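You operate a simulated robot arm through the tools that you are given. There is no shell and no other tool.

The job below is to be done with a simulated robot arm. You get a single attempt, and the scene is never put back.

## Task
Tip the jug of pasta into the pasta keeper and clip its lid shut.
Fine: the jug goes back where it stood. Set down upright: grey jug. Where these are worked on the way, their far stop is far enough and under half their travel is too little: pasta keeper clip.

Only the result counts: the job must be done as asked and must still hold three seconds after the hand-in. Knocking over, shifting, dropping, spilling or breaking anything else fails it. Lids that push on must go on centred and level and be pressed home; caps that screw on are set level and turned clockwise until they are tight.

## Robot
A 7-joint arm with a two-finger parallel gripper, fixed in place. Base frame: the origin is on the floor under the middle of its stand, x ahead of it, y to its left, z up; the work surface is at about z = 88. Lengths are in cm, angles in rad, forces in N, time in s.
With the tool pointing down near the work surface it reaches from about 24 to 68 cm from the base axis. Its first joint turns from -1.152 to 1.152 rad. Payload 2.4 kg.
Tool frame: the origin (TCP) lies between the finger pads and is the grasp point; the fingertips stand 3 cm ahead of it; z points along the fingers, y is the line along which they close. Largest opening 9.4 cm; finger width 2.8, thickness 1; the body of the gripper, 5 by 9.6 cm, starts 5.5 cm behind the TCP.
Orientation is told as [roll, pitch, yaw] about the base's x, y, z axes, in that order, counted from this pose: with the fingers straight down and closing along the base's y, the tool's x points along the base's -x, its y along +y and its z along -z.

## Interface
- The arm moves only by the tool drive_tool. Its argument "motion" is a list of rows, each a list of 3 entries, a list of its own where there are three numbers: the shift along the tool's x, y, z in units of 40 mm (1.0 is 40 mm), then the turn, a rotation vector about the tool's x, y, z in units of 4 degrees (1.0 is 4 degrees), then the gripper command, from -1 (shut) to 1 (fully open), values between in proportion. In form: [[[tx, ty, tz], [rx, ry, rz], jaw], ...]. A call has 1 to 20 rows; each row shifts and turns the commanded pose from where the row before left it, along the tool's axes as they then stand. A call with a number of a shift or a turn outside -1 to 1 is refused whole. A row lasts 0.2 s, in which the tool goes at most 5 cm and 0.15 rad; a call with a longer step from one row to the next is refused whole, and so is a gripper value outside its range. Where a pose cannot be reached the arm comes as near as it can. A force on the tool above 60 N (or 10 N above the force at the start of the call, whichever is more), or a blocked arm, ends the call early, and 0.2 s more pass. Each finger travels about 15.3 cm/s and halts on what it meets, pressing with about 25 N; the grip force reading is that of the motor and also rises with nothing between the fingers. The clock runs only during rows and for 0.2 s after the last one: add rows that do not move to give the fingers time. The reply holds the time, the measured pose of the TCP, the force on the tool along the base axes, the opening and the grip force, in the units named above and with some noise, with the torque about the TCP (base axes, N m) and any sound that the robot's microphone picked up.
- Cameras (640 x 400 px; columns grow to the right, rows downward): "scene" is fixed at [4.17, 47.2, 145.61]; the picture's right is [-0.75, -0.66, 0.00], its down [-0.31, 0.35, -0.89] and it looks along [0.59, -0.66, -0.46] (base axes); focal length 322 px, centre (320, 200). "wrist" rides on the gripper at [7.6, 1.4, -10.3] in the tool frame; the picture's right is [-0.18, 0.98, 0.00], its down [-0.75, -0.14, -0.64] and it looks along [-0.63, -0.12, 0.77] (tool axes); focal length 243 px, centre (320, 200). There is no depth. A picture from a camera that has moved, and an enlarged one, comes with that camera's place and axes in the base frame and with its lens.
- capture(camera): a new picture of that camera. The clock stands still meanwhile.
- enlarge(camera, box): a new picture of the part [left, top, right, bottom] of that camera's present view, enlarged. The clock stands still meanwhile.
- close_job(): hands the job in; it is judged then, once.

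Places have to be worked out from the pictures, the camera data and where the tool is seen. Open the gripper and draw the arm clear of the work before you hand the job in, unless the task says otherwise.

The tools are called by a JSON object that holds its "method" and its "body". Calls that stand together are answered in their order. drive_tool: Moves the arm, as the interface text tells. Its arguments: {"type":"object","properties":{"motion":{"type":"array","items":{"type":"array"}}},"required":["motion"]} The other tools are called the same way: capture (camera) takes a picture; enlarge (camera, box) takes an enlarged picture of a part of a camera's view; close_job () hands the job in.

At the start:

```text
time_s: 0.0
eef_pos: [38.86, -11.7, 131.66]
tool_rot: [0.001, -0.001, -0.002]
wrist_force: [-0.3, 0.3, 0.6]
ft_torque: [0.04, 0.01, 0.01]
opening: 9.41
grip_force: 0.0
```

scene: 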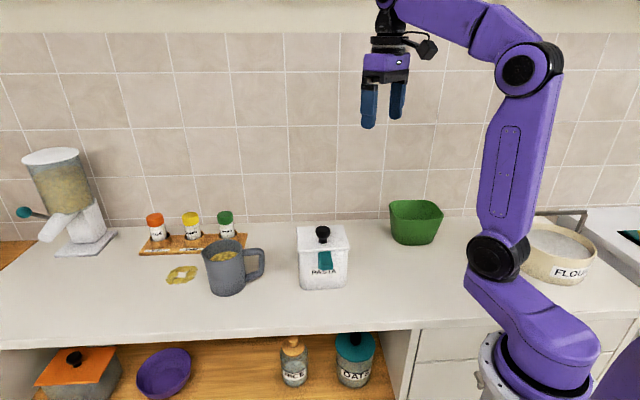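
wrist: 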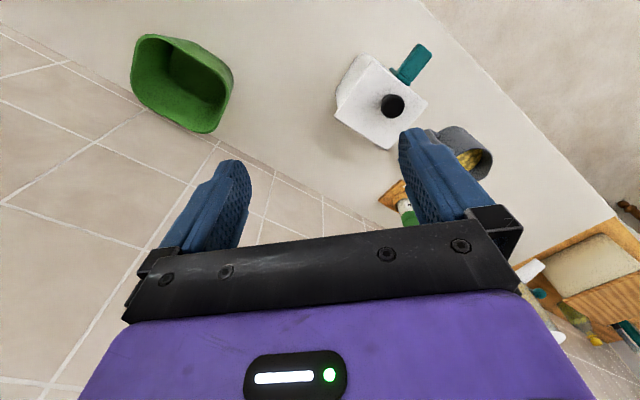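

I'll begin by looking closely at the jug and the pasta keeper, with its lid and clip.

{"method": "enlarge", "body": {"camera": "scene", "box": [270, 210, 380, 300]}}

{"method": "enlarge", "body": {"camera": "scene", "box": [150, 200, 280, 310]}}

{"method": "enlarge", "body": {"camera": "wrist", "box": [300, 20, 520, 200]}}

```text
4.44 times, centred on (325, 255) of scene
camera zoom: at [4.17, 47.2, 145.61], right [-0.75, -0.66, 0.0], down [-0.31, 0.35, -0.89], along [0.59, -0.66, -0.46], focal length 1432 px, centre (298, -44)
```

zoom: 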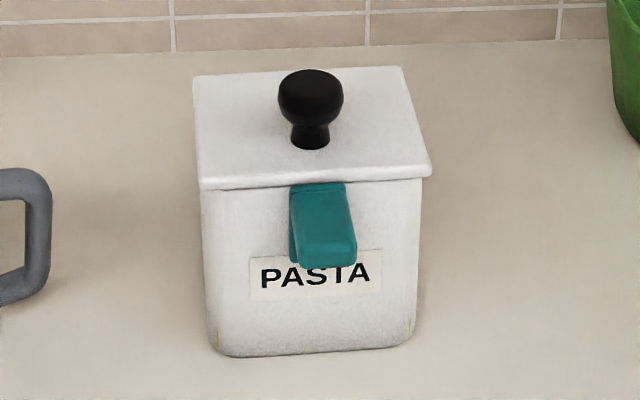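

```text
3.64 times, centred on (215, 255) of scene
camera zoom: at [4.17, 47.2, 145.61], right [-0.75, -0.66, 0.0], down [-0.31, 0.35, -0.89], along [0.59, -0.66, -0.46], focal length 1172 px, centre (702, 0)
```

zoom: 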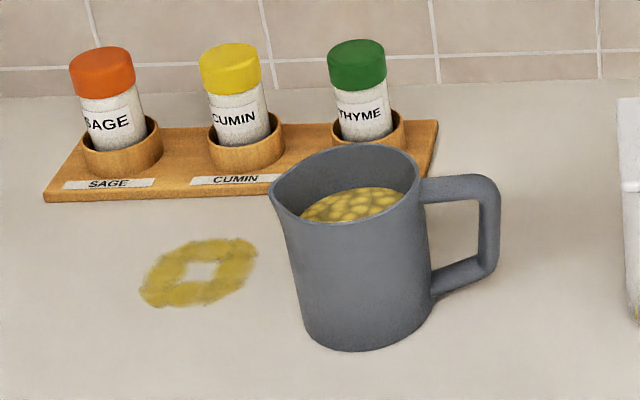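

```text
2.22 times, centred on (410, 110) of wrist
camera zoom: at [31.44, -10.23, 141.96], right [0.18, 0.98, 0.0], down [0.75, -0.14, 0.64], along [0.63, -0.12, -0.77], focal length 539 px, centre (120, 400)
```

zoom: 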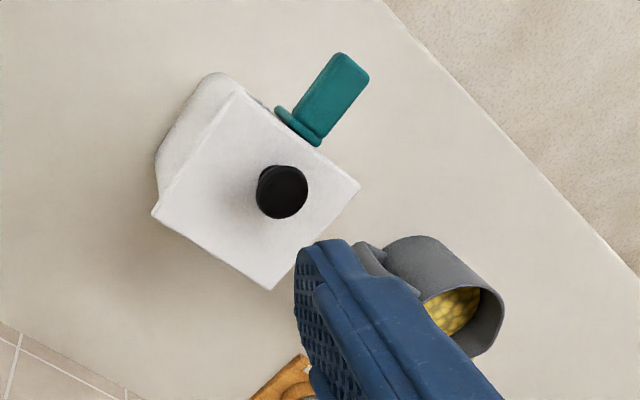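

The keeper lid carries a knob, and the teal clip stands out from its front face. The jug's handle points towards the robot. I'll move the wrist camera to the left of the keeper and turn it towards the clip for a close view.

{"method": "drive_tool", "body": {"motion": [[[0, 0.888, 0.707], [0, 0, 0], 1], [[0, 0.888, 0.707], [0, 0, 0], 1], [[0, 0.888, 0.707], [0, 0, 0], 1], [[0, 0.888, 0.707], [0, 0, 0], 1], [[0, 0.888, 0.707], [0, 0, 0], 1], [[0, 0.888, 0.707], [0, 0, 0], 1], [[0, 0, 0], [0, 0, 1], 1], [[0, 0, 0], [0, 0, 1], 1], [[0, 0, 0], [0, 0, 1], 1], [[0, 0, 0], [0, 0, 1], 1], [[0, 0, 0], [0, 0, 1], 1], [[0, 0, 0], [0, 0, 1], 1], [[0, 0, 0], [0, 0, 1], 1], [[0, 0, 0], [0, 0, 1], 1], [[0, 0, 0], [0, 0, 1], 1], [[0, 0, 0], [0, 0, 1], 1], [[0, 0, 0], [0, 0, 1], 1], [[0, 0, 0], [0, 0, 0], 1]]}}

```text
time_s: 3.8
eef_pos: [38.73, 9.62, 114.72]
tool_rot: [0.0, 0.0, -0.769]
wrist_force: [0.3, -0.3, 0.6]
ft_torque: [-0.02, 0.01, -0.05]
opening: 9.39
grip_force: 0.0
```

The arm is in place, so I'll take the close view of the clip.

{"method": "capture", "body": {"camera": "wrist"}}

{"method": "capture", "body": {"camera": "scene"}}

```text
taken
camera wrist: at [34.52, 15.93, 124.96], right [0.82, 0.58, 0.0], down [0.44, -0.63, 0.64], along [0.37, -0.52, -0.77], focal length 243 px, centre (320, 200)
```

wrist: 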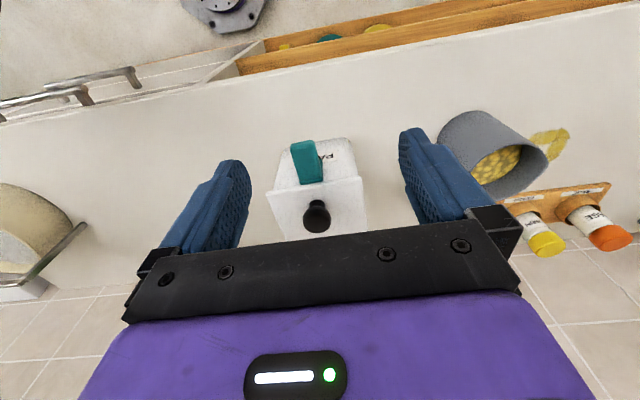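

```text
taken
```

scene: 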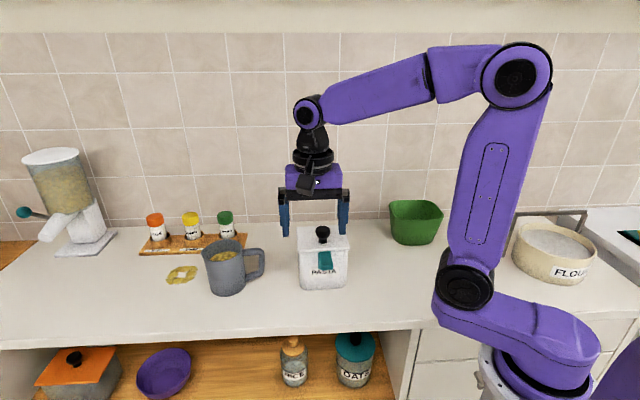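

{"method": "enlarge", "body": {"camera": "wrist", "box": [250, 120, 400, 240]}}

{"method": "enlarge", "body": {"camera": "wrist", "box": [420, 90, 640, 270]}}

```text
3.33 times, centred on (325, 180) of wrist
camera zoom: at [34.52, 15.93, 124.96], right [0.82, 0.58, 0.0], down [0.44, -0.63, 0.64], along [0.37, -0.52, -0.77], focal length 809 px, centre (303, 267)
```

zoom: 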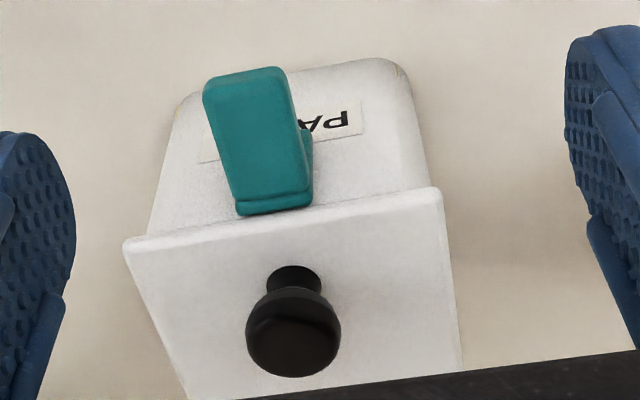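

```text
2.22 times, centred on (530, 180) of wrist
camera zoom: at [34.52, 15.93, 124.96], right [0.82, 0.58, 0.0], down [0.44, -0.63, 0.64], along [0.37, -0.52, -0.77], focal length 539 px, centre (-147, 244)
```

zoom: 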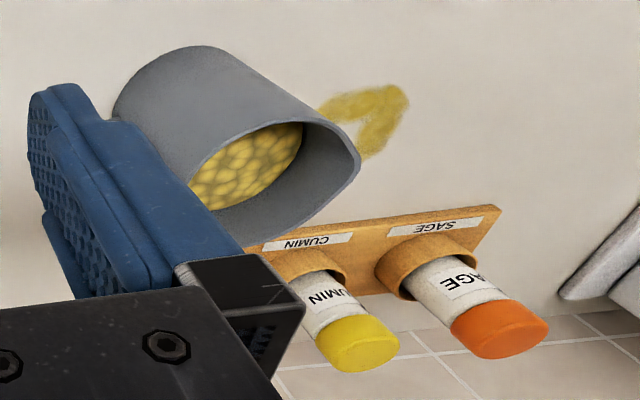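

The clip plate sits just under the front edge of the lid and leans outward and down. To see how it is hinged, I'll bring the camera round to the keeper's right side at a lower angle.

{"method": "drive_tool", "body": {"motion": [[[0, 0, -0.5], [0, 0, -1], 1], [[0, 0, -0.5], [0, 0, -1], 1], [[0, 0, 0], [0, 0, -1], 1], [[0, 0, 0], [0, 0, -1], 1], [[0, 0, 0], [0, 0, -1], 1], [[0, 0, 0], [0, 0, -1], 1], [[0, 0, 0], [0, 0, -1], 1], [[0, 0, 0], [0, 0, -1], 1], [[0, 0, 0], [0, 0, -1], 1], [[0, 0, 0], [0, 0, -1], 1], [[0, 0, 0], [0, 0, -1], 1], [[0.2, -0.844, 0], [0, 0, 0], 1], [[0.2, -0.844, 0], [0, 0, 0], 1], [[0.2, -0.844, 0], [0, 0, 0], 1], [[0.2, -0.844, 0], [0, 0, 0], 1], [[0.2, -0.844, 0], [0, 0, 0], 1], [[0.2, -0.844, 0], [0, 0, 0], 1], [[0.2, -0.844, 0], [0, 0, 0], 1]]}}

{"method": "drive_tool", "body": {"motion": [[[0, 0, 0], [0, 0, -1], 1], [[0, 0, 0], [0, 0, -1], 1], [[0, 0, 0], [0, 0, -1], 1], [[0, 0, 0], [0, 0, -1], 1], [[0, 0, 0], [0, 0, -1], 1], [[0, 0, 0], [0, 0, -1], 1], [[0, 0, 0], [0, 0, -1], 1], [[0, 0, 0], [0, 0, -1], 1], [[0, 0, 0], [0, 0, -1], 1], [[0, 0, 0], [0, 0, -1], 1], [[0, 0, 0], [0, 0, -1], 1], [[0, 0, 0], [0, 0, -1], 1], [[0, 0, 0.5], [0, -1, 0], 1], [[0, 0, 0.5], [0, -1, 0], 1], [[0, 0, 0.5], [0, -1, 0], 1], [[0, 0, 0.5], [0, -1, 0], 1], [[0, 0, 0], [0, -1, 0], 1], [[0, 0, 0], [0, -1, 0], 1], [[0, 0, 0], [0, -1, 0], 1], [[0, 0, 0], [0, 0, 0], 1]]}}

{"method": "capture", "body": {"camera": "wrist"}}

```text
time_s: 7.6
eef_pos: [33.35, -14.17, 118.78]
tool_rot: [-0.001, 0.001, 0.001]
wrist_force: [0.1, 0.2, -0.5]
ft_torque: [0.02, 0.03, -0.01]
opening: 9.39
grip_force: 0.1
```

```text
time_s: 11.8
eef_pos: [33.91, -13.55, 110.65]
tool_rot: [-0.001, -0.489, 0.838]
wrist_force: [-0.2, -0.2, -0.1]
ft_torque: [0.04, 0.03, 0.0]
opening: 9.39
grip_force: 0.1
```

```text
taken
camera wrist: at [25.16, -21.07, 116.24], right [-0.62, 0.78, 0.09], down [0.35, 0.18, 0.92], along [0.7, 0.6, -0.38], focal length 243 px, centre (320, 200)
```

wrist: 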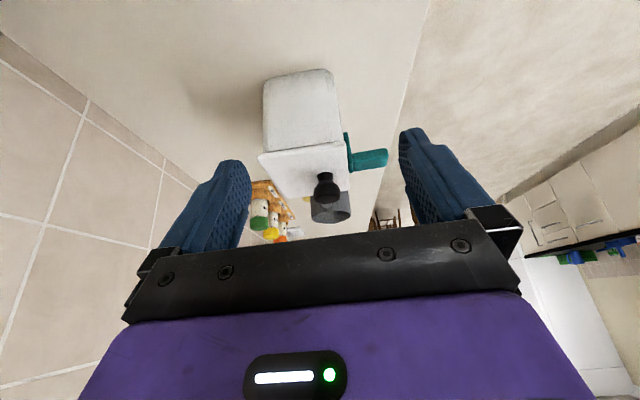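

{"method": "enlarge", "body": {"camera": "wrist", "box": [250, 60, 400, 220]}}

{"method": "enlarge", "body": {"camera": "wrist", "box": [320, 120, 400, 180]}}

```text
2.50 times, centred on (325, 140) of wrist
camera zoom: at [25.16, -21.07, 116.24], right [-0.62, 0.78, 0.09], down [0.35, 0.18, 0.92], along [0.7, 0.6, -0.38], focal length 606 px, centre (308, 350)
```

zoom: 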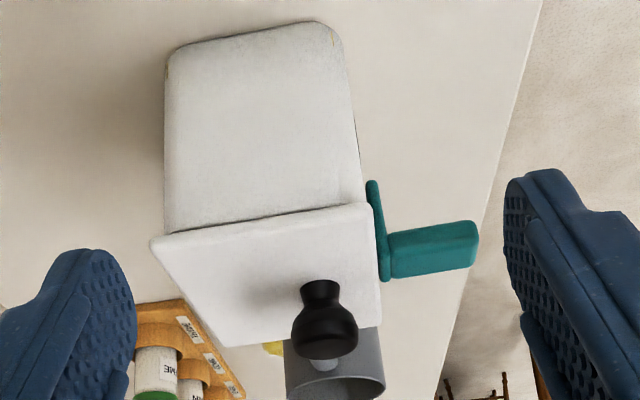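

```text
6.67 times, centred on (360, 150) of wrist
camera zoom: at [25.16, -21.07, 116.24], right [-0.62, 0.78, 0.09], down [0.35, 0.18, 0.92], along [0.7, 0.6, -0.38], focal length 1618 px, centre (53, 533)
```

zoom: 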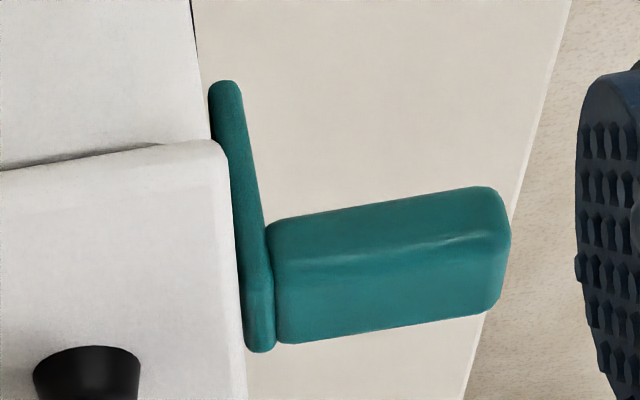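

From this side the clip is clear. A mount strip sits on the body's front just below the lid, and the lever sticks straight out from the top of that strip, so it is open. Before touching anything I'll check the jug's handle, so I'll raise the arm and bring the camera round in front of the jug.

{"method": "drive_tool", "body": {"motion": [[[-0.469, 0, -0.883], [0, 0, 0], 1], [[-0.469, 0, -0.883], [0, 0, 0], 1], [[0, 0, 0], [0, 1, 0], 1], [[0, 0, 0], [0, 1, 0], 1], [[0, 0, 0], [0, 1, 0], 1], [[0, 0, 0], [0, 1, 0], 1], [[0, 0, 0], [0, 1, 0], 1], [[0, 0, 0], [0, 1, 0], 1], [[0, 0, 0], [0, 1, 0], 1], [[0, 0, 0], [0, 0, 1], 1], [[0, 0, 0], [0, 0, 1], 1], [[0, 0, 0], [0, 0, 1], 1], [[0, 0, 0], [0, 0, 1], 1], [[0, 0, 0], [0, 0, 1], 1], [[0, 0, 0], [0, 0, 1], 1], [[0, 0, 0], [0, 0, 1], 1], [[0, 0, 0], [0, 0, 1], 1], [[0, 0, 0], [0, 0, 1], 1], [[0, 0, 0], [0, 0, 1], 1], [[0, 0, 0], [0, 0, 1], 1]]}}

{"method": "drive_tool", "body": {"motion": [[[0, 0, 0], [0, 0, 1], 1], [[0, 0, 0], [0, 0, 1], 1], [[0, 0, 0], [0, 0, 1], 1], [[0, 0, 0], [0, 0, 1], 1], [[0, 0, 0], [0, 0, 1], 1], [[0, 0, 0], [0, 0, 1], 1], [[0, 0, 0], [0, 0, 1], 1], [[0, 0, 0], [0, 0, 1], 1], [[0, 0, 0], [0, 0, 1], 1], [[0, 0, 0], [0, 0, 1], 1]]}}

{"method": "drive_tool", "body": {"motion": [[[0.214, 0.861, 0], [0, 0, 0], 1], [[0.214, 0.861, 0], [0, 0, 0], 1], [[0.214, 0.861, 0], [0, 0, 0], 1], [[0.214, 0.861, 0], [0, 0, 0], 1], [[0.214, 0.861, 0], [0, 0, 0], 1], [[0.214, 0.861, 0], [0, 0, 0], 1], [[0.214, 0.861, 0], [0, 0, 0], 1], [[0.214, 0.861, 0], [0, 0, 0], 1], [[0.214, 0.861, 0], [0, 0, 0], 1], [[0.214, 0.861, 0], [0, 0, 0], 1], [[0.214, 0.861, 0], [0, 0, 0], 1], [[0, 0, 0], [0, 0, 0], 1]]}}

{"method": "capture", "body": {"camera": "wrist"}}

```text
time_s: 16.0
eef_pos: [33.87, -13.34, 118.9]
tool_rot: [0.001, -0.001, 0.068]
wrist_force: [0.1, -0.3, -0.5]
ft_torque: [0.02, 0.03, 0.02]
opening: 9.39
grip_force: 0.1
```

```text
time_s: 18.2
eef_pos: [33.76, -13.46, 118.79]
tool_rot: [0.001, 0.0, -0.631]
wrist_force: [-0.8, 0.3, 0.0]
ft_torque: [0.02, 0.01, -0.06]
opening: 9.42
grip_force: 0.0
```

```text
time_s: 20.8
eef_pos: [48.38, 23.03, 118.72]
tool_rot: [0.0, -0.002, -0.628]
wrist_force: [0.4, 0.5, 0.0]
ft_torque: [-0.03, 0.02, 0.01]
opening: 9.41
grip_force: 0.1
```

```text
taken
camera wrist: at [43.26, 28.57, 129.04], right [0.73, 0.69, 0.0], down [0.53, -0.56, 0.64], along [0.44, -0.47, -0.77], focal length 243 px, centre (320, 200)
```

wrist: 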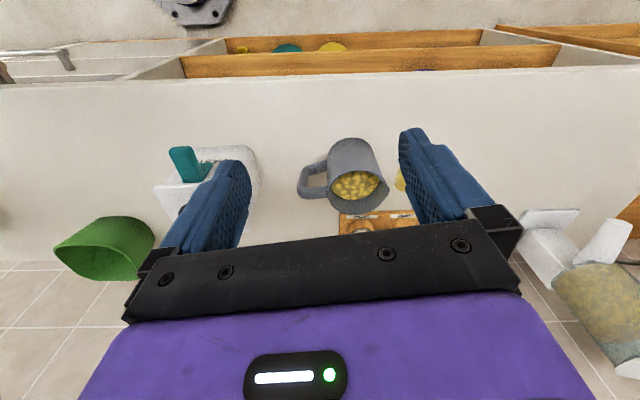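

{"method": "enlarge", "body": {"camera": "wrist", "box": [280, 130, 410, 230]}}

{"method": "enlarge", "body": {"camera": "scene", "box": [190, 225, 280, 300]}}

```text
4.00 times, centred on (345, 180) of wrist
camera zoom: at [43.26, 28.57, 129.04], right [0.73, 0.69, 0.0], down [0.53, -0.56, 0.64], along [0.44, -0.47, -0.77], focal length 970 px, centre (220, 280)
```

zoom: 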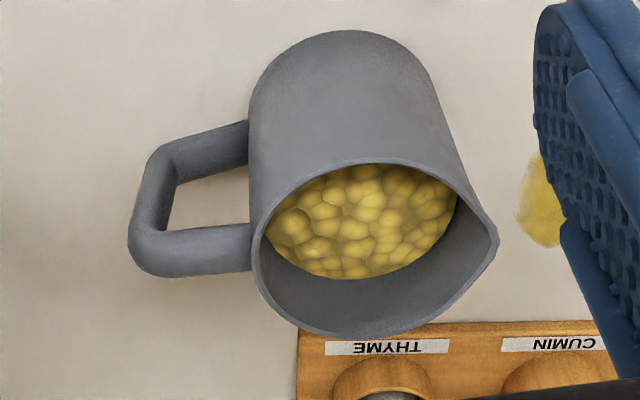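

```text
5.33 times, centred on (235, 262) of scene
camera zoom: at [4.17, 47.2, 145.61], right [-0.75, -0.66, 0.0], down [-0.31, 0.35, -0.89], along [0.59, -0.66, -0.46], focal length 1718 px, centre (773, -133)
```

zoom: 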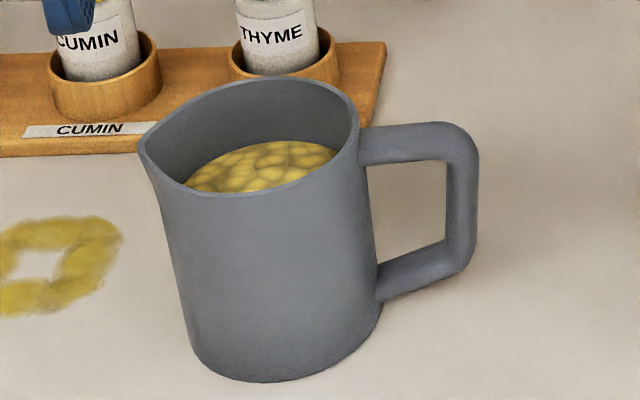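

The handle's vertical bar is at about (58.0, 8.7), between z 91.3 and 97.3. The jug axis is near (63.1, 15.3) and its rim is at z≈99.5. The keeper sits right behind the handle, so the jug is best taken from the front, with one finger inside the handle loop and the tool horizontal. I'll test up here in free space whether the wrist can turn that far.

{"method": "drive_tool", "body": {"motion": [[[0, 0, 0], [0, 0, 1], 1], [[0, 0, 0], [0, 0, 1], 1], [[0, 0, 0], [0, 0, 1], 1], [[0, 0, 0], [0, 0, 1], 1], [[0, 0, 0], [0, 0, 1], 1], [[0, 0, 0], [0, 0, 1], 1], [[0, 0, 0], [0, 0, 1], 1], [[0, 0, 0], [0, 0, 1], 1], [[0, 0, 0], [0, 0, 1], 1], [[0, 0, 0], [0, 0, 1], 1], [[0, 0, 0], [0, 0, 1], 1], [[0, 0, 0], [0, 0, 1], 1], [[0, 0, 0], [0, 0, 1], 1], [[0, 0, 0], [0, 0, 1], 1], [[0, 0, 0], [0, 0, 1], 1], [[0, 0, 0], [0, 0, 1], 1], [[0, 0, 0], [0, 0, 1], 1], [[0, 0, 0], [0, 0, 1], 1], [[0, 0, 0], [0, 0, 1], 1], [[0, 0, 0], [0, 0, 1], 1]]}}

```text
time_s: 25.0
eef_pos: [48.37, 22.81, 118.58]
tool_rot: [-0.001, 0.001, -2.027]
wrist_force: [0.7, 0.1, 0.2]
ft_torque: [-0.01, 0.0, -0.01]
opening: 9.37
grip_force: 0.0
```

{"method": "drive_tool", "body": {"motion": [[[0, 0, 0], [0, 0, 1], 1], [[0, 0, 0], [0, 0, 1], 1], [[0, 0, 0], [0, 0, 1], 1], [[0, 0, 0], [0, 0, 1], 1], [[0, 0, 0], [0, 0, 1], 1], [[0, 0, 0], [0, 0, 1], 1], [[0, 0, 0], [0, 0, 1], 1], [[0, 0, 0], [0, 0, 1], 1], [[0, 0, 0], [0, 0, 1], 1], [[0, 0, 0], [0, 0, 1], 1], [[0, 0, 0], [0, 0, 1], 1], [[0, 0, 0], [0, 0, 1], 1], [[0, 0, 0], [0, 0, 1], 1], [[0, 0, 0], [0, 0, 1], 1], [[0, 0, 0], [0, 0, 1], 1], [[0, 0, 0], [0, 0, 1], 1], [[0, 0, 0], [0, 0, 1], 1], [[0, 0, 0], [0, 0, 1], 1], [[0, 0, 0], [0, 0, 1], 1], [[0, 0, 0], [0, 0, 1], 1]]}}

```text
time_s: 29.2
eef_pos: [47.76, 21.64, 118.63]
tool_rot: [-0.002, 0.001, -2.786]
wrist_force: [0.3, -0.1, 0.2]
ft_torque: [0.02, 0.02, 0.01]
opening: 9.4
grip_force: 0.0
out of reach, approached as far as the arm can: row 11, 12, 13, 14, 15, 16, 17, 18, 19, 20
```

{"method": "drive_tool", "body": {"motion": [[[0, 0, 0], [0, 0, -1], 1], [[0, 0, 0], [0, 0, -1], 1], [[0, 0, 0], [0, 0, -1], 1], [[0, 0, 0], [0, 0, 0], 1], [[0, 0, 0], [0, 1, 0], 1], [[0, 0, 0], [0, 1, 0], 1], [[0, 0, 0], [0, 1, 0], 1], [[0, 0, 0], [0, 1, 0], 1], [[0, 0, 0], [0, 1, 0], 1], [[0, 0, 0], [0, 1, 0], 1], [[0, 0, 0], [0, 1, 0], 1], [[0, 0, 0], [0, 1, 0], 1], [[0, 0, 0], [0, 1, 0], 1], [[0, 0, 0], [0, 1, 0], 1]]}}

```text
time_s: 32.2
eef_pos: [47.81, 21.68, 118.7]
tool_rot: [-0.003, 0.701, -2.578]
wrist_force: [-0.2, 0.3, 0.6]
ft_torque: [0.01, 0.01, 0.01]
opening: 9.41
grip_force: 0.1
```

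{"method": "drive_tool", "body": {"motion": [[[0, 0, 0], [0, 1, 0], 1], [[0, 0, 0], [0, 1, 0], 1], [[0, 0, 0], [0, 1, 0], 1], [[0, 0, 0], [0, 1, 0], 1], [[0, 0, 0], [0, 1, 0], 1], [[0, 0, 0], [0, 1, 0], 1], [[0, 0, 0], [0, 1, 0], 1], [[0, 0, 0], [0, 1, 0], 1], [[0, 0, 0], [0, 1, 0], 1], [[0, 0, 0], [0, 1, 0], 1], [[0, 0, 0], [0, 1, 0], 1], [[0, 0, 0], [0, 1, 0], 1]]}}

{"method": "capture", "body": {"camera": "scene"}}

```text
time_s: 34.8
eef_pos: [47.83, 21.64, 118.71]
tool_rot: [-0.064, 1.537, -2.64]
wrist_force: [-0.6, -0.5, -0.9]
ft_torque: [0.0, 0.0, -0.01]
opening: 9.41
grip_force: 0.1
```

```text
taken
```

scene: 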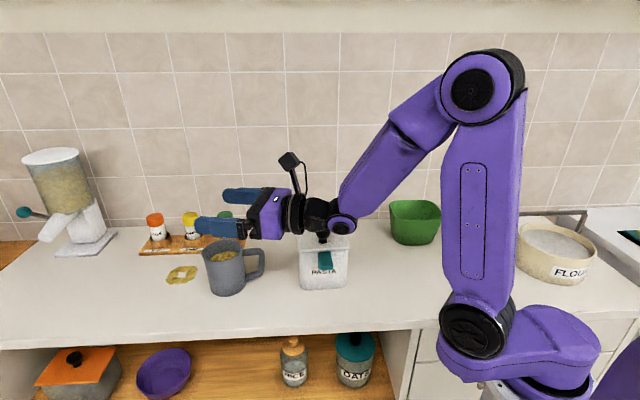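

The tool reaches horizontal with the camera on top. Next I'll swing it to point across the handle plane, at azimuth about -38°.

{"method": "drive_tool", "body": {"motion": [[[0, 0, 0], [-1, 0, 0], 1], [[0, 0, 0], [-1, 0, 0], 1], [[0, 0, 0], [-1, 0, 0], 1], [[0, 0, 0], [-1, 0, 0], 1], [[0, 0, 0], [-1, 0, 0], 1], [[0, 0, 0], [-1, 0, 0], 1], [[0, 0, 0], [-1, 0, 0], 1], [[0, 0, 0], [-1, 0, 0], 1], [[0, 0, 0], [-1, 0, 0], 1], [[0, 0, 0], [-1, 0, 0], 1], [[0, 0, 0], [-1, 0, 0], 1], [[0, 0, 0], [-1, 0, 0], 1], [[0, 0, 0], [-1, 0, 0], 1], [[0, 0, 0], [-1, 0, 0], 1], [[0, 0, 0], [-1, 0, 0], 1], [[0, 0, 0], [-1, 0, 0], 1], [[0, 0, 0], [-1, 0, 0], 1], [[0, 0, 0], [0, 0, 0], 1]]}}

{"method": "capture", "body": {"camera": "scene"}}

{"method": "capture", "body": {"camera": "wrist"}}

```text
time_s: 38.6
eef_pos: [36.53, -10.22, 124.32]
tool_rot: [1.024, 1.534, -2.668]
wrist_force: [-0.3, 0.2, -0.1]
ft_torque: [-0.01, 0.04, -0.04]
opening: 9.39
grip_force: 0.1
out of reach, approached as far as the arm can: row 4, 5, 6, 7, 8, 9, 10, 11, 12, 13, 14, 15, 16, 17
```

```text
taken
```

scene: 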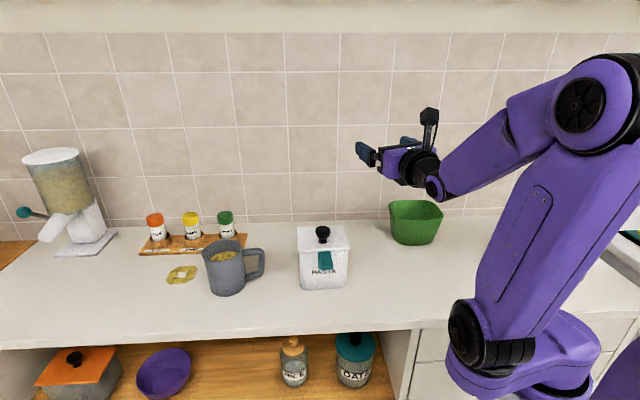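

```text
taken
camera wrist: at [27.4, -6.05, 132.16], right [-0.52, -0.84, -0.15], down [-0.5, 0.44, -0.75], along [0.7, -0.31, -0.65], focal length 243 px, centre (320, 200)
```

wrist: 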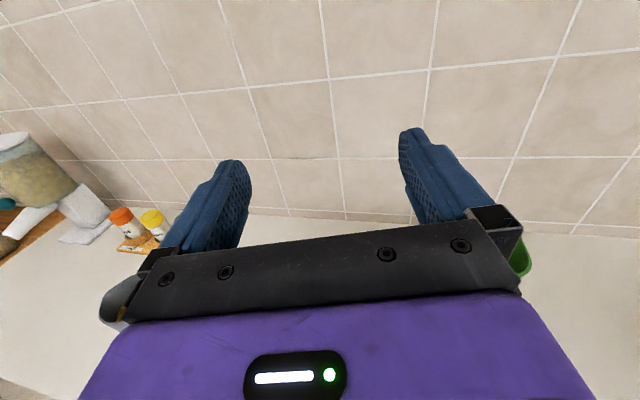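

That orientation is out of the wrist's range, and the arm drifted off to get near it. So the jug should be taken by its handle from above, with the tool pointing down and yaw near -128°, and poured by swinging the tool up to horizontal. I'll bring the tool back to pointing down and then look at the keeper from its left side.

{"method": "drive_tool", "body": {"motion": [[[0, 0, 0], [1, 0, 0], 1], [[0, 0, 0], [1, 0, 0], 1], [[0, 0, 0], [1, 0, 0], 1], [[0, 0, 0], [1, 0, 0], 1], [[0, 0, 0], [1, 0, 0], 1], [[0, 0, 0], [1, 0, 0], 1], [[0, 0, 0], [1, 0, 0], 1], [[0, 0, 0], [0, -1, 0], 1], [[0, 0, 0], [0, -1, 0], 1], [[0, 0, 0], [0, -1, 0], 1], [[0, 0, 0], [0, -1, 0], 1], [[0, 0, 0], [0, -1, 0], 1], [[0, 0, 0], [0, -1, 0], 1], [[0, 0, 0], [0, -1, 0], 1], [[0, 0, 0], [0, -1, 0], 1], [[0, 0, 0], [0, -1, 0], 1], [[0, 0, 0], [0, -1, 0], 1], [[0, 0, 0], [0, -1, 0], 1], [[0, 0, 0], [0, -1, 0], 1], [[0, 0, 0], [0, -1, 0], 1]]}}

{"method": "drive_tool", "body": {"motion": [[[0, 0, 0], [0, -1, 0], 1], [[0, 0, 0], [0, -1, 0], 1], [[0, 0, 0], [0, -1, 0], 1], [[0, 0, 0], [0, -1, 0], 1], [[0, 0, 0], [0, -1, 0], 1], [[0, 0, 0], [0, -1, 0], 1], [[0, 0, 0], [0, -1, 0], 1], [[0, 0, 0], [0, -1, 0], 1], [[0, 0, 0], [0, -1, 0], 1], [[0, 0, 0], [0, 0, 0], 1]]}}

```text
time_s: 42.8
eef_pos: [36.39, -10.29, 124.35]
tool_rot: [0.022, 0.633, 3.092]
wrist_force: [-0.3, 0.1, 0.4]
ft_torque: [-0.01, 0.0, 0.0]
opening: 9.4
grip_force: 0.0
```

```text
time_s: 45.0
eef_pos: [36.43, -10.36, 124.32]
tool_rot: [0.017, 0.003, 3.083]
wrist_force: [0.3, -0.4, 0.0]
ft_torque: [-0.01, -0.03, -0.01]
opening: 9.4
grip_force: 0.1
```

{"method": "drive_tool", "body": {"motion": [[[0, 0, 0], [0, 0, -1], 1], [[0, 0, 0], [0, 0, -1], 1], [[0, 0, 0], [0, 0, -1], 1], [[0, 0, 0], [0, 0, -1], 1], [[0, 0, 0], [0, 0, -1], 1], [[0, 0, 0], [0, 0, -1], 1], [[0, 0, 0], [0, 0, -1], 1], [[0, 0, 0], [0, 0, -1], 1], [[0, 0, 0], [0, 0, -1], 1], [[0, 0, 0], [0, 0, -1], 1], [[0, 0, 0], [0, 0, -1], 1], [[0, 0, 0], [0, 0, -1], 1], [[0, 0, 0], [0, 0, -1], 1], [[0, 0, 0], [0, 0, -1], 1]]}}

{"method": "drive_tool", "body": {"motion": [[[0.9, 0.043, 0.42], [0, 0, 0], 1], [[0.9, 0.043, 0.42], [0, 0, 0], 1], [[0.9, 0.043, 0.42], [0, 0, 0], 1], [[0.9, 0.043, 0.42], [0, 0, 0], 1], [[0.9, 0.043, 0.42], [0, 0, 0], 1], [[0.9, 0.043, 0.42], [0, 0, 0], 1], [[0.9, 0.043, 0.42], [0, 0, 0], 1], [[0, 0, 0], [0, -1, 0], 1], [[0, 0, 0], [0, -1, 0], 1], [[0, 0, 0], [0, -1, 0], 1], [[0, 0, 0], [0, -1, 0], 1], [[0, 0, 0], [0, -1, 0], 1], [[0, 0, 0], [0, 0, 0], 1]]}}

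{"method": "capture", "body": {"camera": "wrist"}}

```text
time_s: 48.0
eef_pos: [36.55, -10.22, 124.37]
tool_rot: [0.015, -0.012, -2.223]
wrist_force: [0.2, 0.0, 0.0]
ft_torque: [-0.01, -0.02, 0.0]
opening: 9.41
grip_force: 0.0
```

```text
time_s: 50.8
eef_pos: [52.88, 8.84, 112.49]
tool_rot: [0.017, -0.362, -2.228]
wrist_force: [0.3, 0.1, -0.3]
ft_torque: [0.01, -0.03, 0.03]
opening: 9.39
grip_force: 0.1
```

```text
taken
camera wrist: at [60.63, 16.54, 119.29], right [0.68, -0.73, 0.08], down [-0.41, -0.29, 0.86], along [-0.61, -0.62, -0.5], focal length 243 px, centre (320, 200)
```

wrist: 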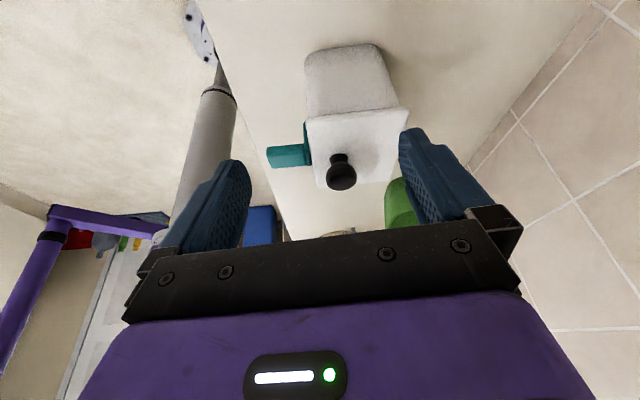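

{"method": "enlarge", "body": {"camera": "wrist", "box": [260, 30, 420, 200]}}

{"method": "enlarge", "body": {"camera": "wrist", "box": [260, 95, 420, 195]}}

```text
2.35 times, centred on (340, 115) of wrist
camera zoom: at [60.63, 16.54, 119.29], right [0.68, -0.73, 0.08], down [-0.41, -0.29, 0.86], along [-0.61, -0.62, -0.5], focal length 571 px, centre (273, 400)
```

zoom: 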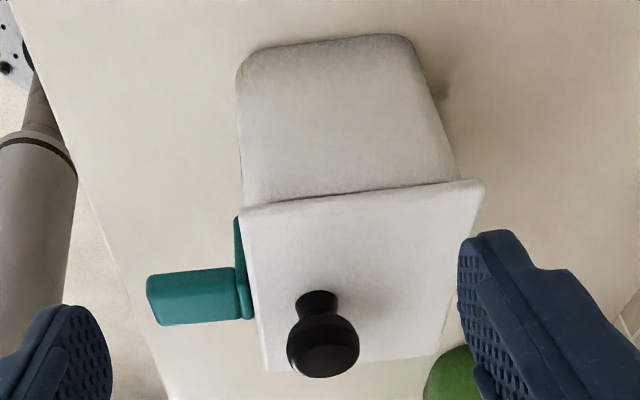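

```text
4.00 times, centred on (340, 145) of wrist
camera zoom: at [60.63, 16.54, 119.29], right [0.68, -0.73, 0.08], down [-0.41, -0.29, 0.86], along [-0.61, -0.62, -0.5], focal length 970 px, centre (240, 420)
```

zoom: 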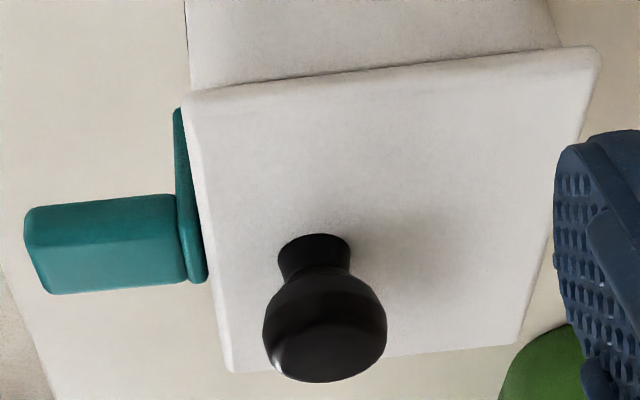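

The knob sits towards the front of the lid and the lid overhangs at the back, which suggests it may hinge along its rear edge. I'll straighten the tool and line it up over the knob, at about (46.3, -1.5) with the head at z≈103.4, with the fingers closing parallel to the suspected hinge line. Then I'll try a small lift.

{"method": "drive_tool", "body": {"motion": [[[0, 0, -0.4], [0, 1, 0], 1], [[0, 0, -0.4], [0, 1, 0], 1], [[0, 0, 0], [0, 1, 0], 1], [[0, 0, 0], [0, 1, 0], 1], [[0, 0, 0], [0, 1, 0], 1], [[0, 0, 0], [0, 0.18, -1], 1], [[0, 0, 0], [0, 0, -1], 1], [[0, 0, 0], [0, 0, -1], 1], [[0, 0, 0], [0, 0, -1], 1], [[0, 0, 0], [0, 0, -1], 1], [[0, 0, 0], [0, 0, -1], 1], [[0, 0, 0], [0, 0, -1], 1], [[0, 0, 0], [0, 0, -1], 1], [[0, 0, 0], [0, 0, -1], 1], [[0, 0, 0], [0, 0, -1], 1], [[0, 0, 0], [0, 0, -1], 1], [[0, 0, 0], [0, 0, -1], 1], [[0, 0, 0], [0, 0, -1], 1], [[0, 0, 0], [0, 0, -1], 1], [[0, 0, 0], [0, 0, -1], 1]]}}

{"method": "drive_tool", "body": {"motion": [[[0, 0, 0], [0, 0, -1], 1], [[0, 0, 0], [0, 0, -1], 1], [[0, 0, 0], [0, 0, -1], 1], [[0, 0, 0], [0, 0, -1], 1], [[0, 0, 0], [0, 0, -1], 1], [[0, 0, 0], [0, 0, -0.9], 1], [[0, 0, 0], [0, 0, 0], 1]]}}

```text
time_s: 55.0
eef_pos: [53.44, 9.7, 115.38]
tool_rot: [0.006, -0.011, -1.176]
wrist_force: [-0.5, 0.5, 0.1]
ft_torque: [0.0, 0.02, -0.01]
opening: 9.41
grip_force: 0.0
```

```text
time_s: 56.6
eef_pos: [53.43, 9.68, 115.37]
tool_rot: [0.003, -0.014, -0.765]
wrist_force: [1.1, -1.0, -0.2]
ft_torque: [0.04, 0.03, 0.02]
opening: 9.4
grip_force: 0.0
```

{"method": "drive_tool", "body": {"motion": [[[-0.164, -0.8125, 0], [0, 0, 0], 1], [[-0.164, -0.8125, 0], [0, 0, 0], 1], [[-0.164, -0.8125, 0], [0, 0, 0], 1], [[-0.164, -0.8125, 0], [0, 0, 0], 1], [[0, 0, 0], [0, 0, 0], 1]]}}

{"method": "capture", "body": {"camera": "wrist"}}

{"method": "enlarge", "body": {"camera": "scene", "box": [260, 150, 400, 300]}}

```text
time_s: 57.8
eef_pos: [46.59, -1.5, 115.53]
tool_rot: [0.004, -0.014, -0.764]
wrist_force: [0.8, -0.3, -0.5]
ft_torque: [0.01, 0.02, -0.01]
opening: 9.39
grip_force: 0.1
```

```text
taken
camera wrist: at [42.06, 4.86, 125.68], right [0.81, 0.58, 0.01], down [0.44, -0.62, 0.65], along [0.38, -0.53, -0.76], focal length 243 px, centre (320, 200)
```

wrist: 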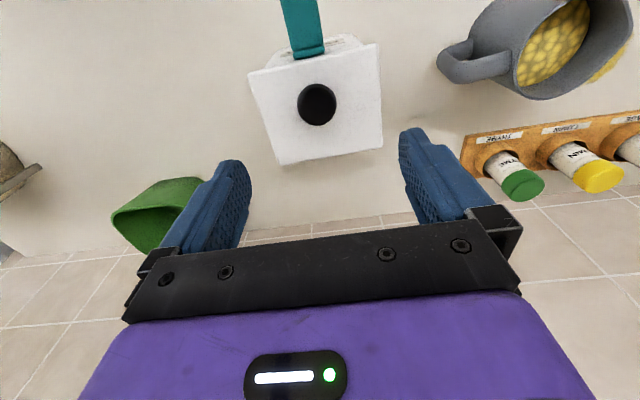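

```text
2.67 times, centred on (330, 225) of scene
camera zoom: at [4.17, 47.19, 145.61], right [-0.75, -0.66, 0.0], down [-0.31, 0.35, -0.89], along [0.59, -0.66, -0.46], focal length 859 px, centre (293, 133)
```

zoom: 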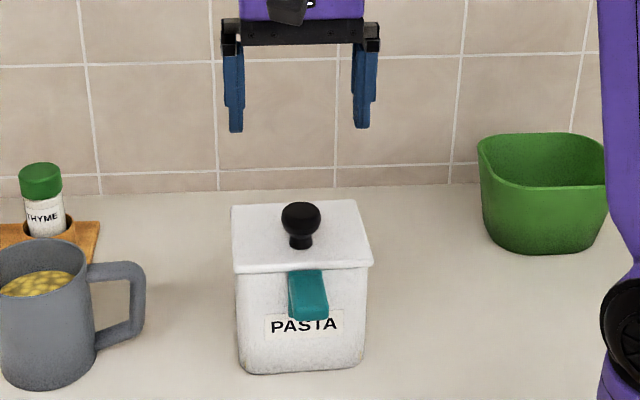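

The fingers are centred over the knob. I'll descend so the fingertips stop just above the lid, checking the force as I go.

{"method": "drive_tool", "body": {"motion": [[[0.05, 0, 0.6], [0, 0.2, 0], 1], [[0, 0, 0.6], [0, 0, 0], 1], [[0, 0, 0.6], [0, 0, 0], 1], [[0, 0, 0.6], [0, 0, 0], 1], [[0, 0, 0.2], [0, 0, 0], 1], [[0, 0, 0], [0, 0, 0], 1]]}}

{"method": "enlarge", "body": {"camera": "scene", "box": [270, 190, 380, 290]}}

```text
time_s: 59.2
eef_pos: [46.12, -1.46, 104.88]
tool_rot: [0.006, 0.0, -0.764]
wrist_force: [-0.1, 0.4, 0.5]
ft_torque: [0.01, 0.0, 0.0]
opening: 9.41
grip_force: 0.1
```

```text
4.00 times, centred on (325, 240) of scene
camera zoom: at [4.17, 47.2, 145.61], right [-0.75, -0.66, 0.0], down [-0.31, 0.35, -0.89], along [0.59, -0.66, -0.46], focal length 1289 px, centre (300, 40)
```

zoom: 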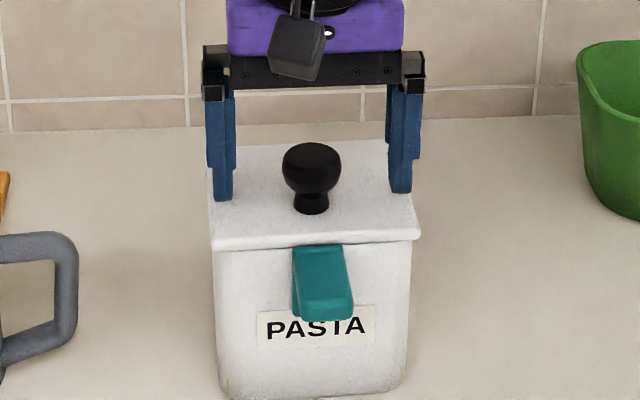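

The fingertips sit just above the lid on either side of the knob, so I'll close on it.

{"method": "drive_tool", "body": {"motion": [[[0, 0, 0], [0, 0, 0], -1], [[0, 0, 0], [0, 0, 0], -1], [[0, 0, 0], [0, 0, 0], -1], [[0, 0, 0], [0, 0, 0], -1]]}}

```text
time_s: 60.2
eef_pos: [46.18, -1.39, 104.84]
tool_rot: [0.003, 0.002, -0.763]
wrist_force: [0.6, -0.1, 0.1]
ft_torque: [-0.09, 0.13, 0.01]
opening: 3.44
grip_force: 24.4
```

The knob is gripped at 3.44 cm wide. I'll lift a little and read the force.

{"method": "drive_tool", "body": {"motion": [[[0, 0, -0.1], [0, 0, 0], -1], [[0, 0, -0.1], [0, 0, 0], -1], [[0, 0, 0], [0, 0, 0], -1]]}}

{"method": "enlarge", "body": {"camera": "scene", "box": [270, 190, 380, 290]}}

```text
time_s: 61.0
eef_pos: [46.24, -1.44, 105.78]
tool_rot: [0.003, 0.003, -0.765]
wrist_force: [-0.4, 0.2, -3.9]
ft_torque: [0.09, 0.07, 0.02]
opening: 3.46
grip_force: 25.3
```

```text
4.00 times, centred on (325, 240) of scene
camera zoom: at [4.17, 47.2, 145.61], right [-0.75, -0.66, 0.0], down [-0.31, 0.35, -0.89], along [0.59, -0.66, -0.46], focal length 1289 px, centre (300, 40)
```

zoom: 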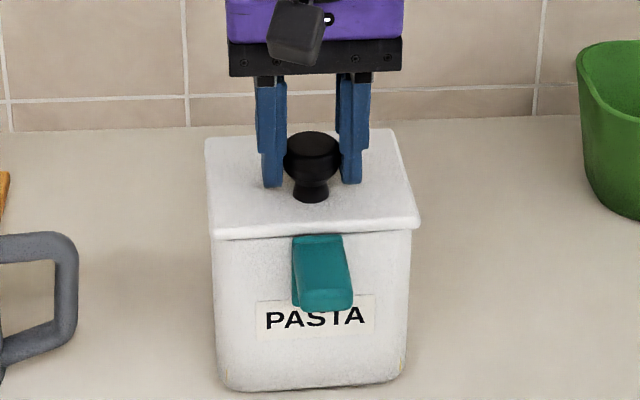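

The whole keeper came up, and the reading is about 4 N, so its lid is still held to the body. I'll set it straight back down and release it gently.

{"method": "drive_tool", "body": {"motion": [[[0, 0, 0.1], [0, 0, 0], -1], [[0, 0, 0.1], [0, 0, 0], -1], [[0, 0, 0.03], [0, 0, 0], -1], [[0, 0, 0], [0, 0, 0], -1]]}}

{"method": "enlarge", "body": {"camera": "scene", "box": [270, 190, 380, 290]}}

```text
time_s: 62.0
eef_pos: [46.32, -1.4, 104.9]
tool_rot: [0.006, -0.003, -0.763]
wrist_force: [3.2, -1.0, 10.7]
ft_torque: [-0.43, -0.11, 0.12]
opening: 3.49
grip_force: 25.3
```

```text
4.00 times, centred on (325, 240) of scene
camera zoom: at [4.16, 47.2, 145.61], right [-0.75, -0.66, 0.0], down [-0.31, 0.35, -0.89], along [0.59, -0.66, -0.46], focal length 1289 px, centre (300, 40)
```

zoom: 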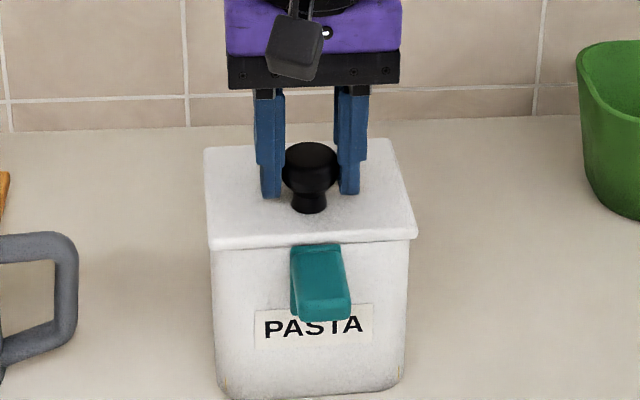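

The keeper is back on the counter where it stood. The lid is held shut, so I think the clip is closed now and its tab just sticks out. I'll release the knob, back off, and look at the clip from the front at a low angle.

{"method": "drive_tool", "body": {"motion": [[[0, 0, -0.02], [0, 0, 0], -1], [[0, 0, 0], [0, 0, 0], 0], [[0, 0, 0], [0, 0, 0], 1], [[0, 0, 0], [0, 0, 0], 1], [[0, 0, -0.5], [0, 0, 0], 1], [[0, 0, -0.8], [0, 0, 0], 1], [[0, 0, -0.8], [0, 0, 0], 1], [[0.9, 0, 0], [0, 0, 0], 1], [[0.9, 0, 0], [0, 0, 0], 1], [[0.9, 0, 0], [0, 0, 0], 1], [[0.9, 0, 0], [0, 0, 0], 1]]}}

{"method": "drive_tool", "body": {"motion": [[[0, 0, 0], [0, -1, 0], 1], [[0, 0, 0], [0, -1, 0], 1], [[0, 0, 0], [0, -1, 0], 1], [[0, 0, 0], [0, -1, 0], 1], [[0, 0, 0], [0, -1, 0], 1], [[0, 0, 0], [0, -1, 0], 1], [[0, 0, 0], [0, -1, 0], 1], [[0, 0, 0], [0, -1, 0], 1], [[0, 0, 0], [0, -1, 0], 1], [[0, 0, 0], [0, -1, 0], 1], [[0.57, 0, 0.5], [0, 0, 0], 1], [[0.57, 0, 0.5], [0, 0, 0], 1], [[0.57, 0, 0.5], [0, 0, 0], 1], [[0, 0, 0], [0, 0, 0], 1]]}}

{"method": "capture", "body": {"camera": "wrist"}}

```text
time_s: 64.4
eef_pos: [35.76, 8.7, 113.36]
tool_rot: [0.004, 0.0, -0.767]
wrist_force: [0.6, -0.1, -1.0]
ft_torque: [-0.02, 0.01, -0.03]
opening: 9.4
grip_force: 0.1
```

```text
time_s: 67.4
eef_pos: [34.94, 9.4, 104.13]
tool_rot: [0.002, -0.695, -0.766]
wrist_force: [1.1, -0.1, 0.3]
ft_torque: [0.0, -0.03, 0.0]
opening: 9.38
grip_force: 0.0
```

```text
taken
camera wrist: at [27.21, 19.11, 107.23], right [0.78, 0.61, 0.12], down [0.02, -0.22, 0.98], along [0.62, -0.76, -0.18], focal length 243 px, centre (320, 200)
```

wrist: 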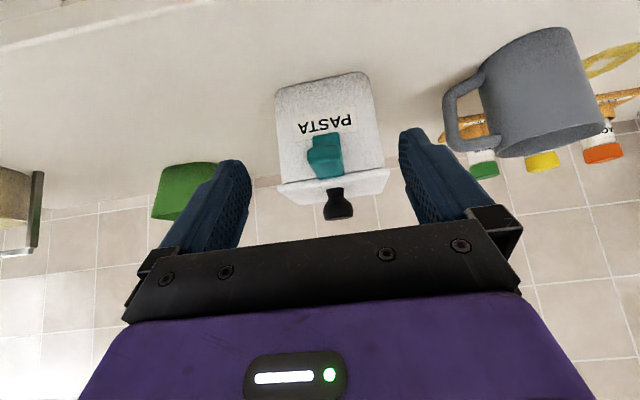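

{"method": "enlarge", "body": {"camera": "wrist", "box": [270, 120, 400, 220]}}

{"method": "enlarge", "body": {"camera": "wrist", "box": [295, 125, 355, 185]}}

```text
4.00 times, centred on (335, 170) of wrist
camera zoom: at [27.21, 19.11, 107.23], right [0.78, 0.61, 0.12], down [0.02, -0.22, 0.98], along [0.62, -0.76, -0.18], focal length 970 px, centre (260, 320)
```

zoom: 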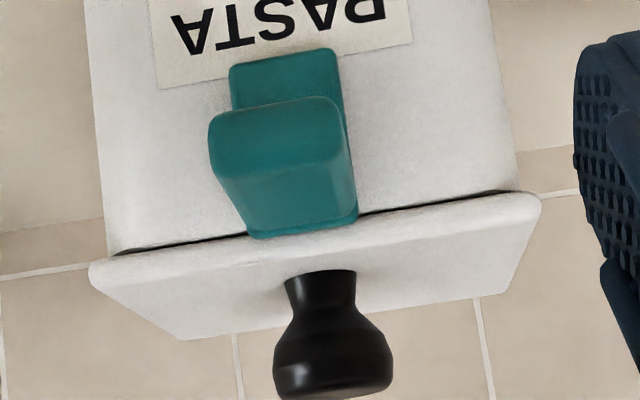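

```text
6.67 times, centred on (325, 155) of wrist
camera zoom: at [27.21, 19.11, 107.23], right [0.78, 0.61, 0.12], down [0.02, -0.22, 0.98], along [0.62, -0.76, -0.18], focal length 1618 px, centre (287, 500)
```

zoom: 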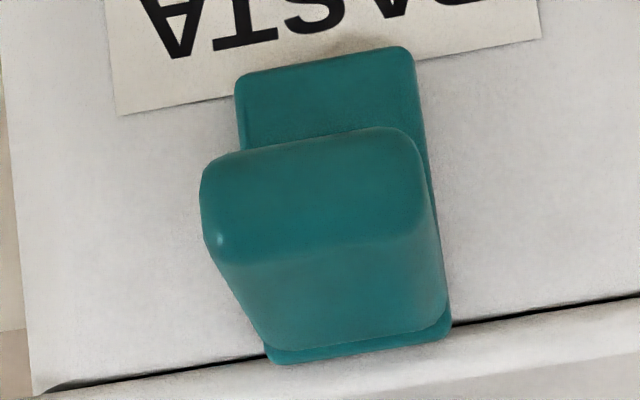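

The strip stands flat on the front with its upper end just overlapping the lid's lower edge, and the tab projects from that upper end. So it is closed now. A flap hinged at the bottom fits best, with the tab swinging out and down to open. I'll go above the tab with the fingers closed so I can press down gently.

{"method": "drive_tool", "body": {"motion": [[[-0.643, 0, -0.766], [0, 0, 0], 1], [[-0.32, 0, -0.383], [0, 0, 0], 1], [[0, 0, 0], [0, 1, 0], -1], [[0, 0, 0], [0, 1, 0], -1], [[0, 0, 0], [0, 1, 0], -1], [[0, 0, 0], [0, 1, 0], -1], [[0, 0, 0], [0, 1, 0], -1], [[0, 0, 0], [0, 1, 0], -1], [[0, 0, 0], [0, 1, 0], -1], [[0, 0, 0], [0, 1, 0], -1], [[0, 0, 0], [0, 1, 0], -1], [[0, 0, 0], [0, 0.95, 0], -1], [[-0.74, 0, 0], [0, 0, 0], -1], [[-0.74, 0, 0], [0, 0, 0], -1], [[-0.74, 0, 0], [0, 0, 0], -1], [[0, 0, 0], [0, 0, 0], -1]]}}

{"method": "capture", "body": {"camera": "wrist"}}

{"method": "enlarge", "body": {"camera": "scene", "box": [270, 180, 380, 290]}}

```text
time_s: 70.8
eef_pos: [41.09, 3.24, 110.35]
tool_rot: [0.004, -0.003, -0.766]
wrist_force: [0.0, 0.1, 0.0]
ft_torque: [-0.02, -0.01, -0.02]
opening: 0.03
grip_force: 24.6
```

```text
taken
camera wrist: at [36.8, 9.61, 120.45], right [0.81, 0.58, 0.0], down [0.44, -0.62, 0.64], along [0.38, -0.52, -0.77], focal length 243 px, centre (320, 200)
```

wrist: 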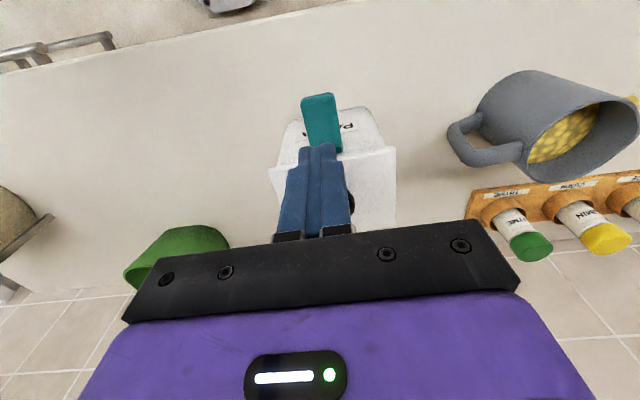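

```text
3.64 times, centred on (325, 235) of scene
camera zoom: at [4.17, 47.19, 145.61], right [-0.75, -0.66, 0.0], down [-0.31, 0.35, -0.89], along [0.59, -0.66, -0.46], focal length 1172 px, centre (302, 73)
```

zoom: 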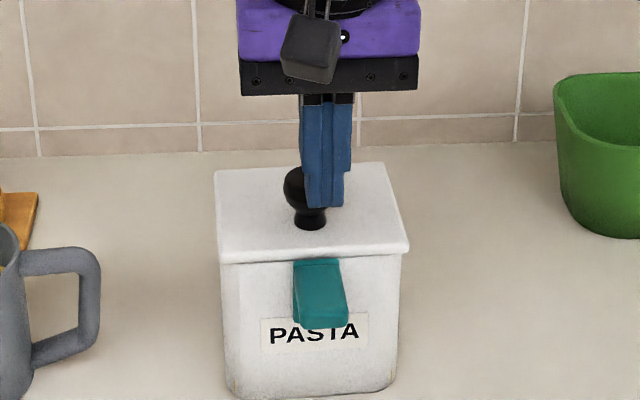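

{"method": "drive_tool", "body": {"motion": [[[0, 0, 0.7], [0, 0, 0], -1], [[0, 0, 0.7], [0, 0, 0], -1], [[0, 0, 0.1], [0, 0, 0], -1], [[0, 0, 0], [0, 0, 0], -1]]}}

{"method": "enlarge", "body": {"camera": "scene", "box": [270, 180, 380, 290]}}

```text
time_s: 71.8
eef_pos: [41.29, 3.43, 104.32]
tool_rot: [0.002, -0.004, -0.765]
wrist_force: [-0.6, 0.0, 0.1]
ft_torque: [0.03, 0.0, 0.0]
opening: 0.0
grip_force: 25.1
```

```text
3.64 times, centred on (325, 235) of scene
camera zoom: at [4.17, 47.2, 145.61], right [-0.75, -0.66, 0.0], down [-0.31, 0.35, -0.89], along [0.59, -0.66, -0.46], focal length 1172 px, centre (302, 73)
```

zoom: 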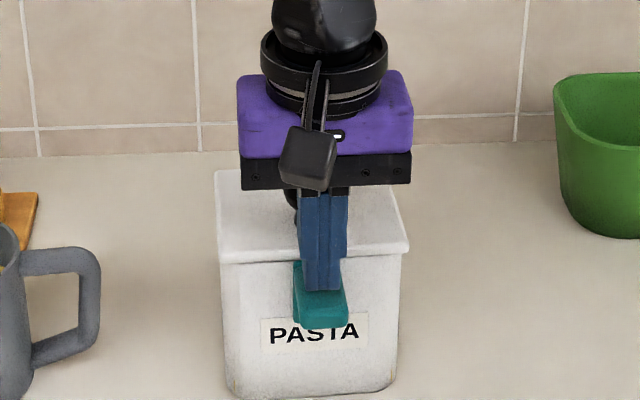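

{"method": "drive_tool", "body": {"motion": [[[0, 0, 0.06], [0, 0, 0], -1], [[0, 0, 0.06], [0, 0, 0], -1], [[0, 0, 0.06], [0, 0, 0], -1], [[0, 0, 0.04], [0, 0, 0], -1]]}}

```text
time_s: 72.8
eef_pos: [41.22, 3.29, 103.44]
tool_rot: [0.004, -0.004, -0.764]
wrist_force: [-0.7, 0.2, 0.5]
ft_torque: [0.01, 0.0, 0.01]
opening: 0.01
grip_force: 25.1
```

{"method": "drive_tool", "body": {"motion": [[[0, 0, 0.05], [0, 0, 0], -1], [[0, 0, 0.05], [0, 0, 0], -1]]}}

{"method": "enlarge", "body": {"camera": "scene", "box": [270, 200, 380, 300]}}

```text
time_s: 73.4
eef_pos: [41.04, 3.58, 103.12]
tool_rot: [0.004, 0.0, -0.765]
wrist_force: [-23.4, 9.5, 45.3]
ft_torque: [-0.11, 0.2, -0.22]
opening: 0.01
grip_force: 25.2
```

```text
4.00 times, centred on (325, 250) of scene
camera zoom: at [4.03, 47.22, 145.61], right [-0.75, -0.66, 0.0], down [-0.3, 0.34, -0.89], along [0.59, -0.66, -0.46], focal length 1289 px, centre (300, 0)
```

zoom: 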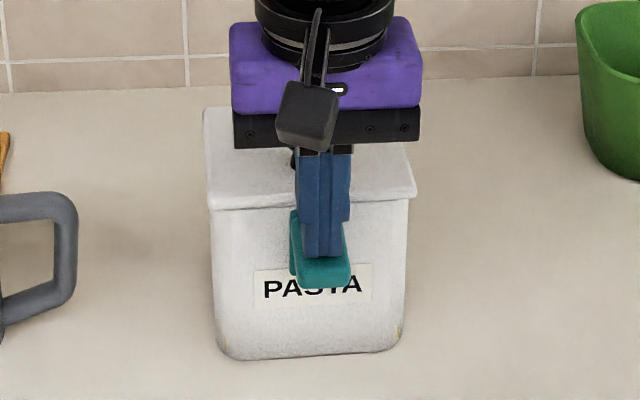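

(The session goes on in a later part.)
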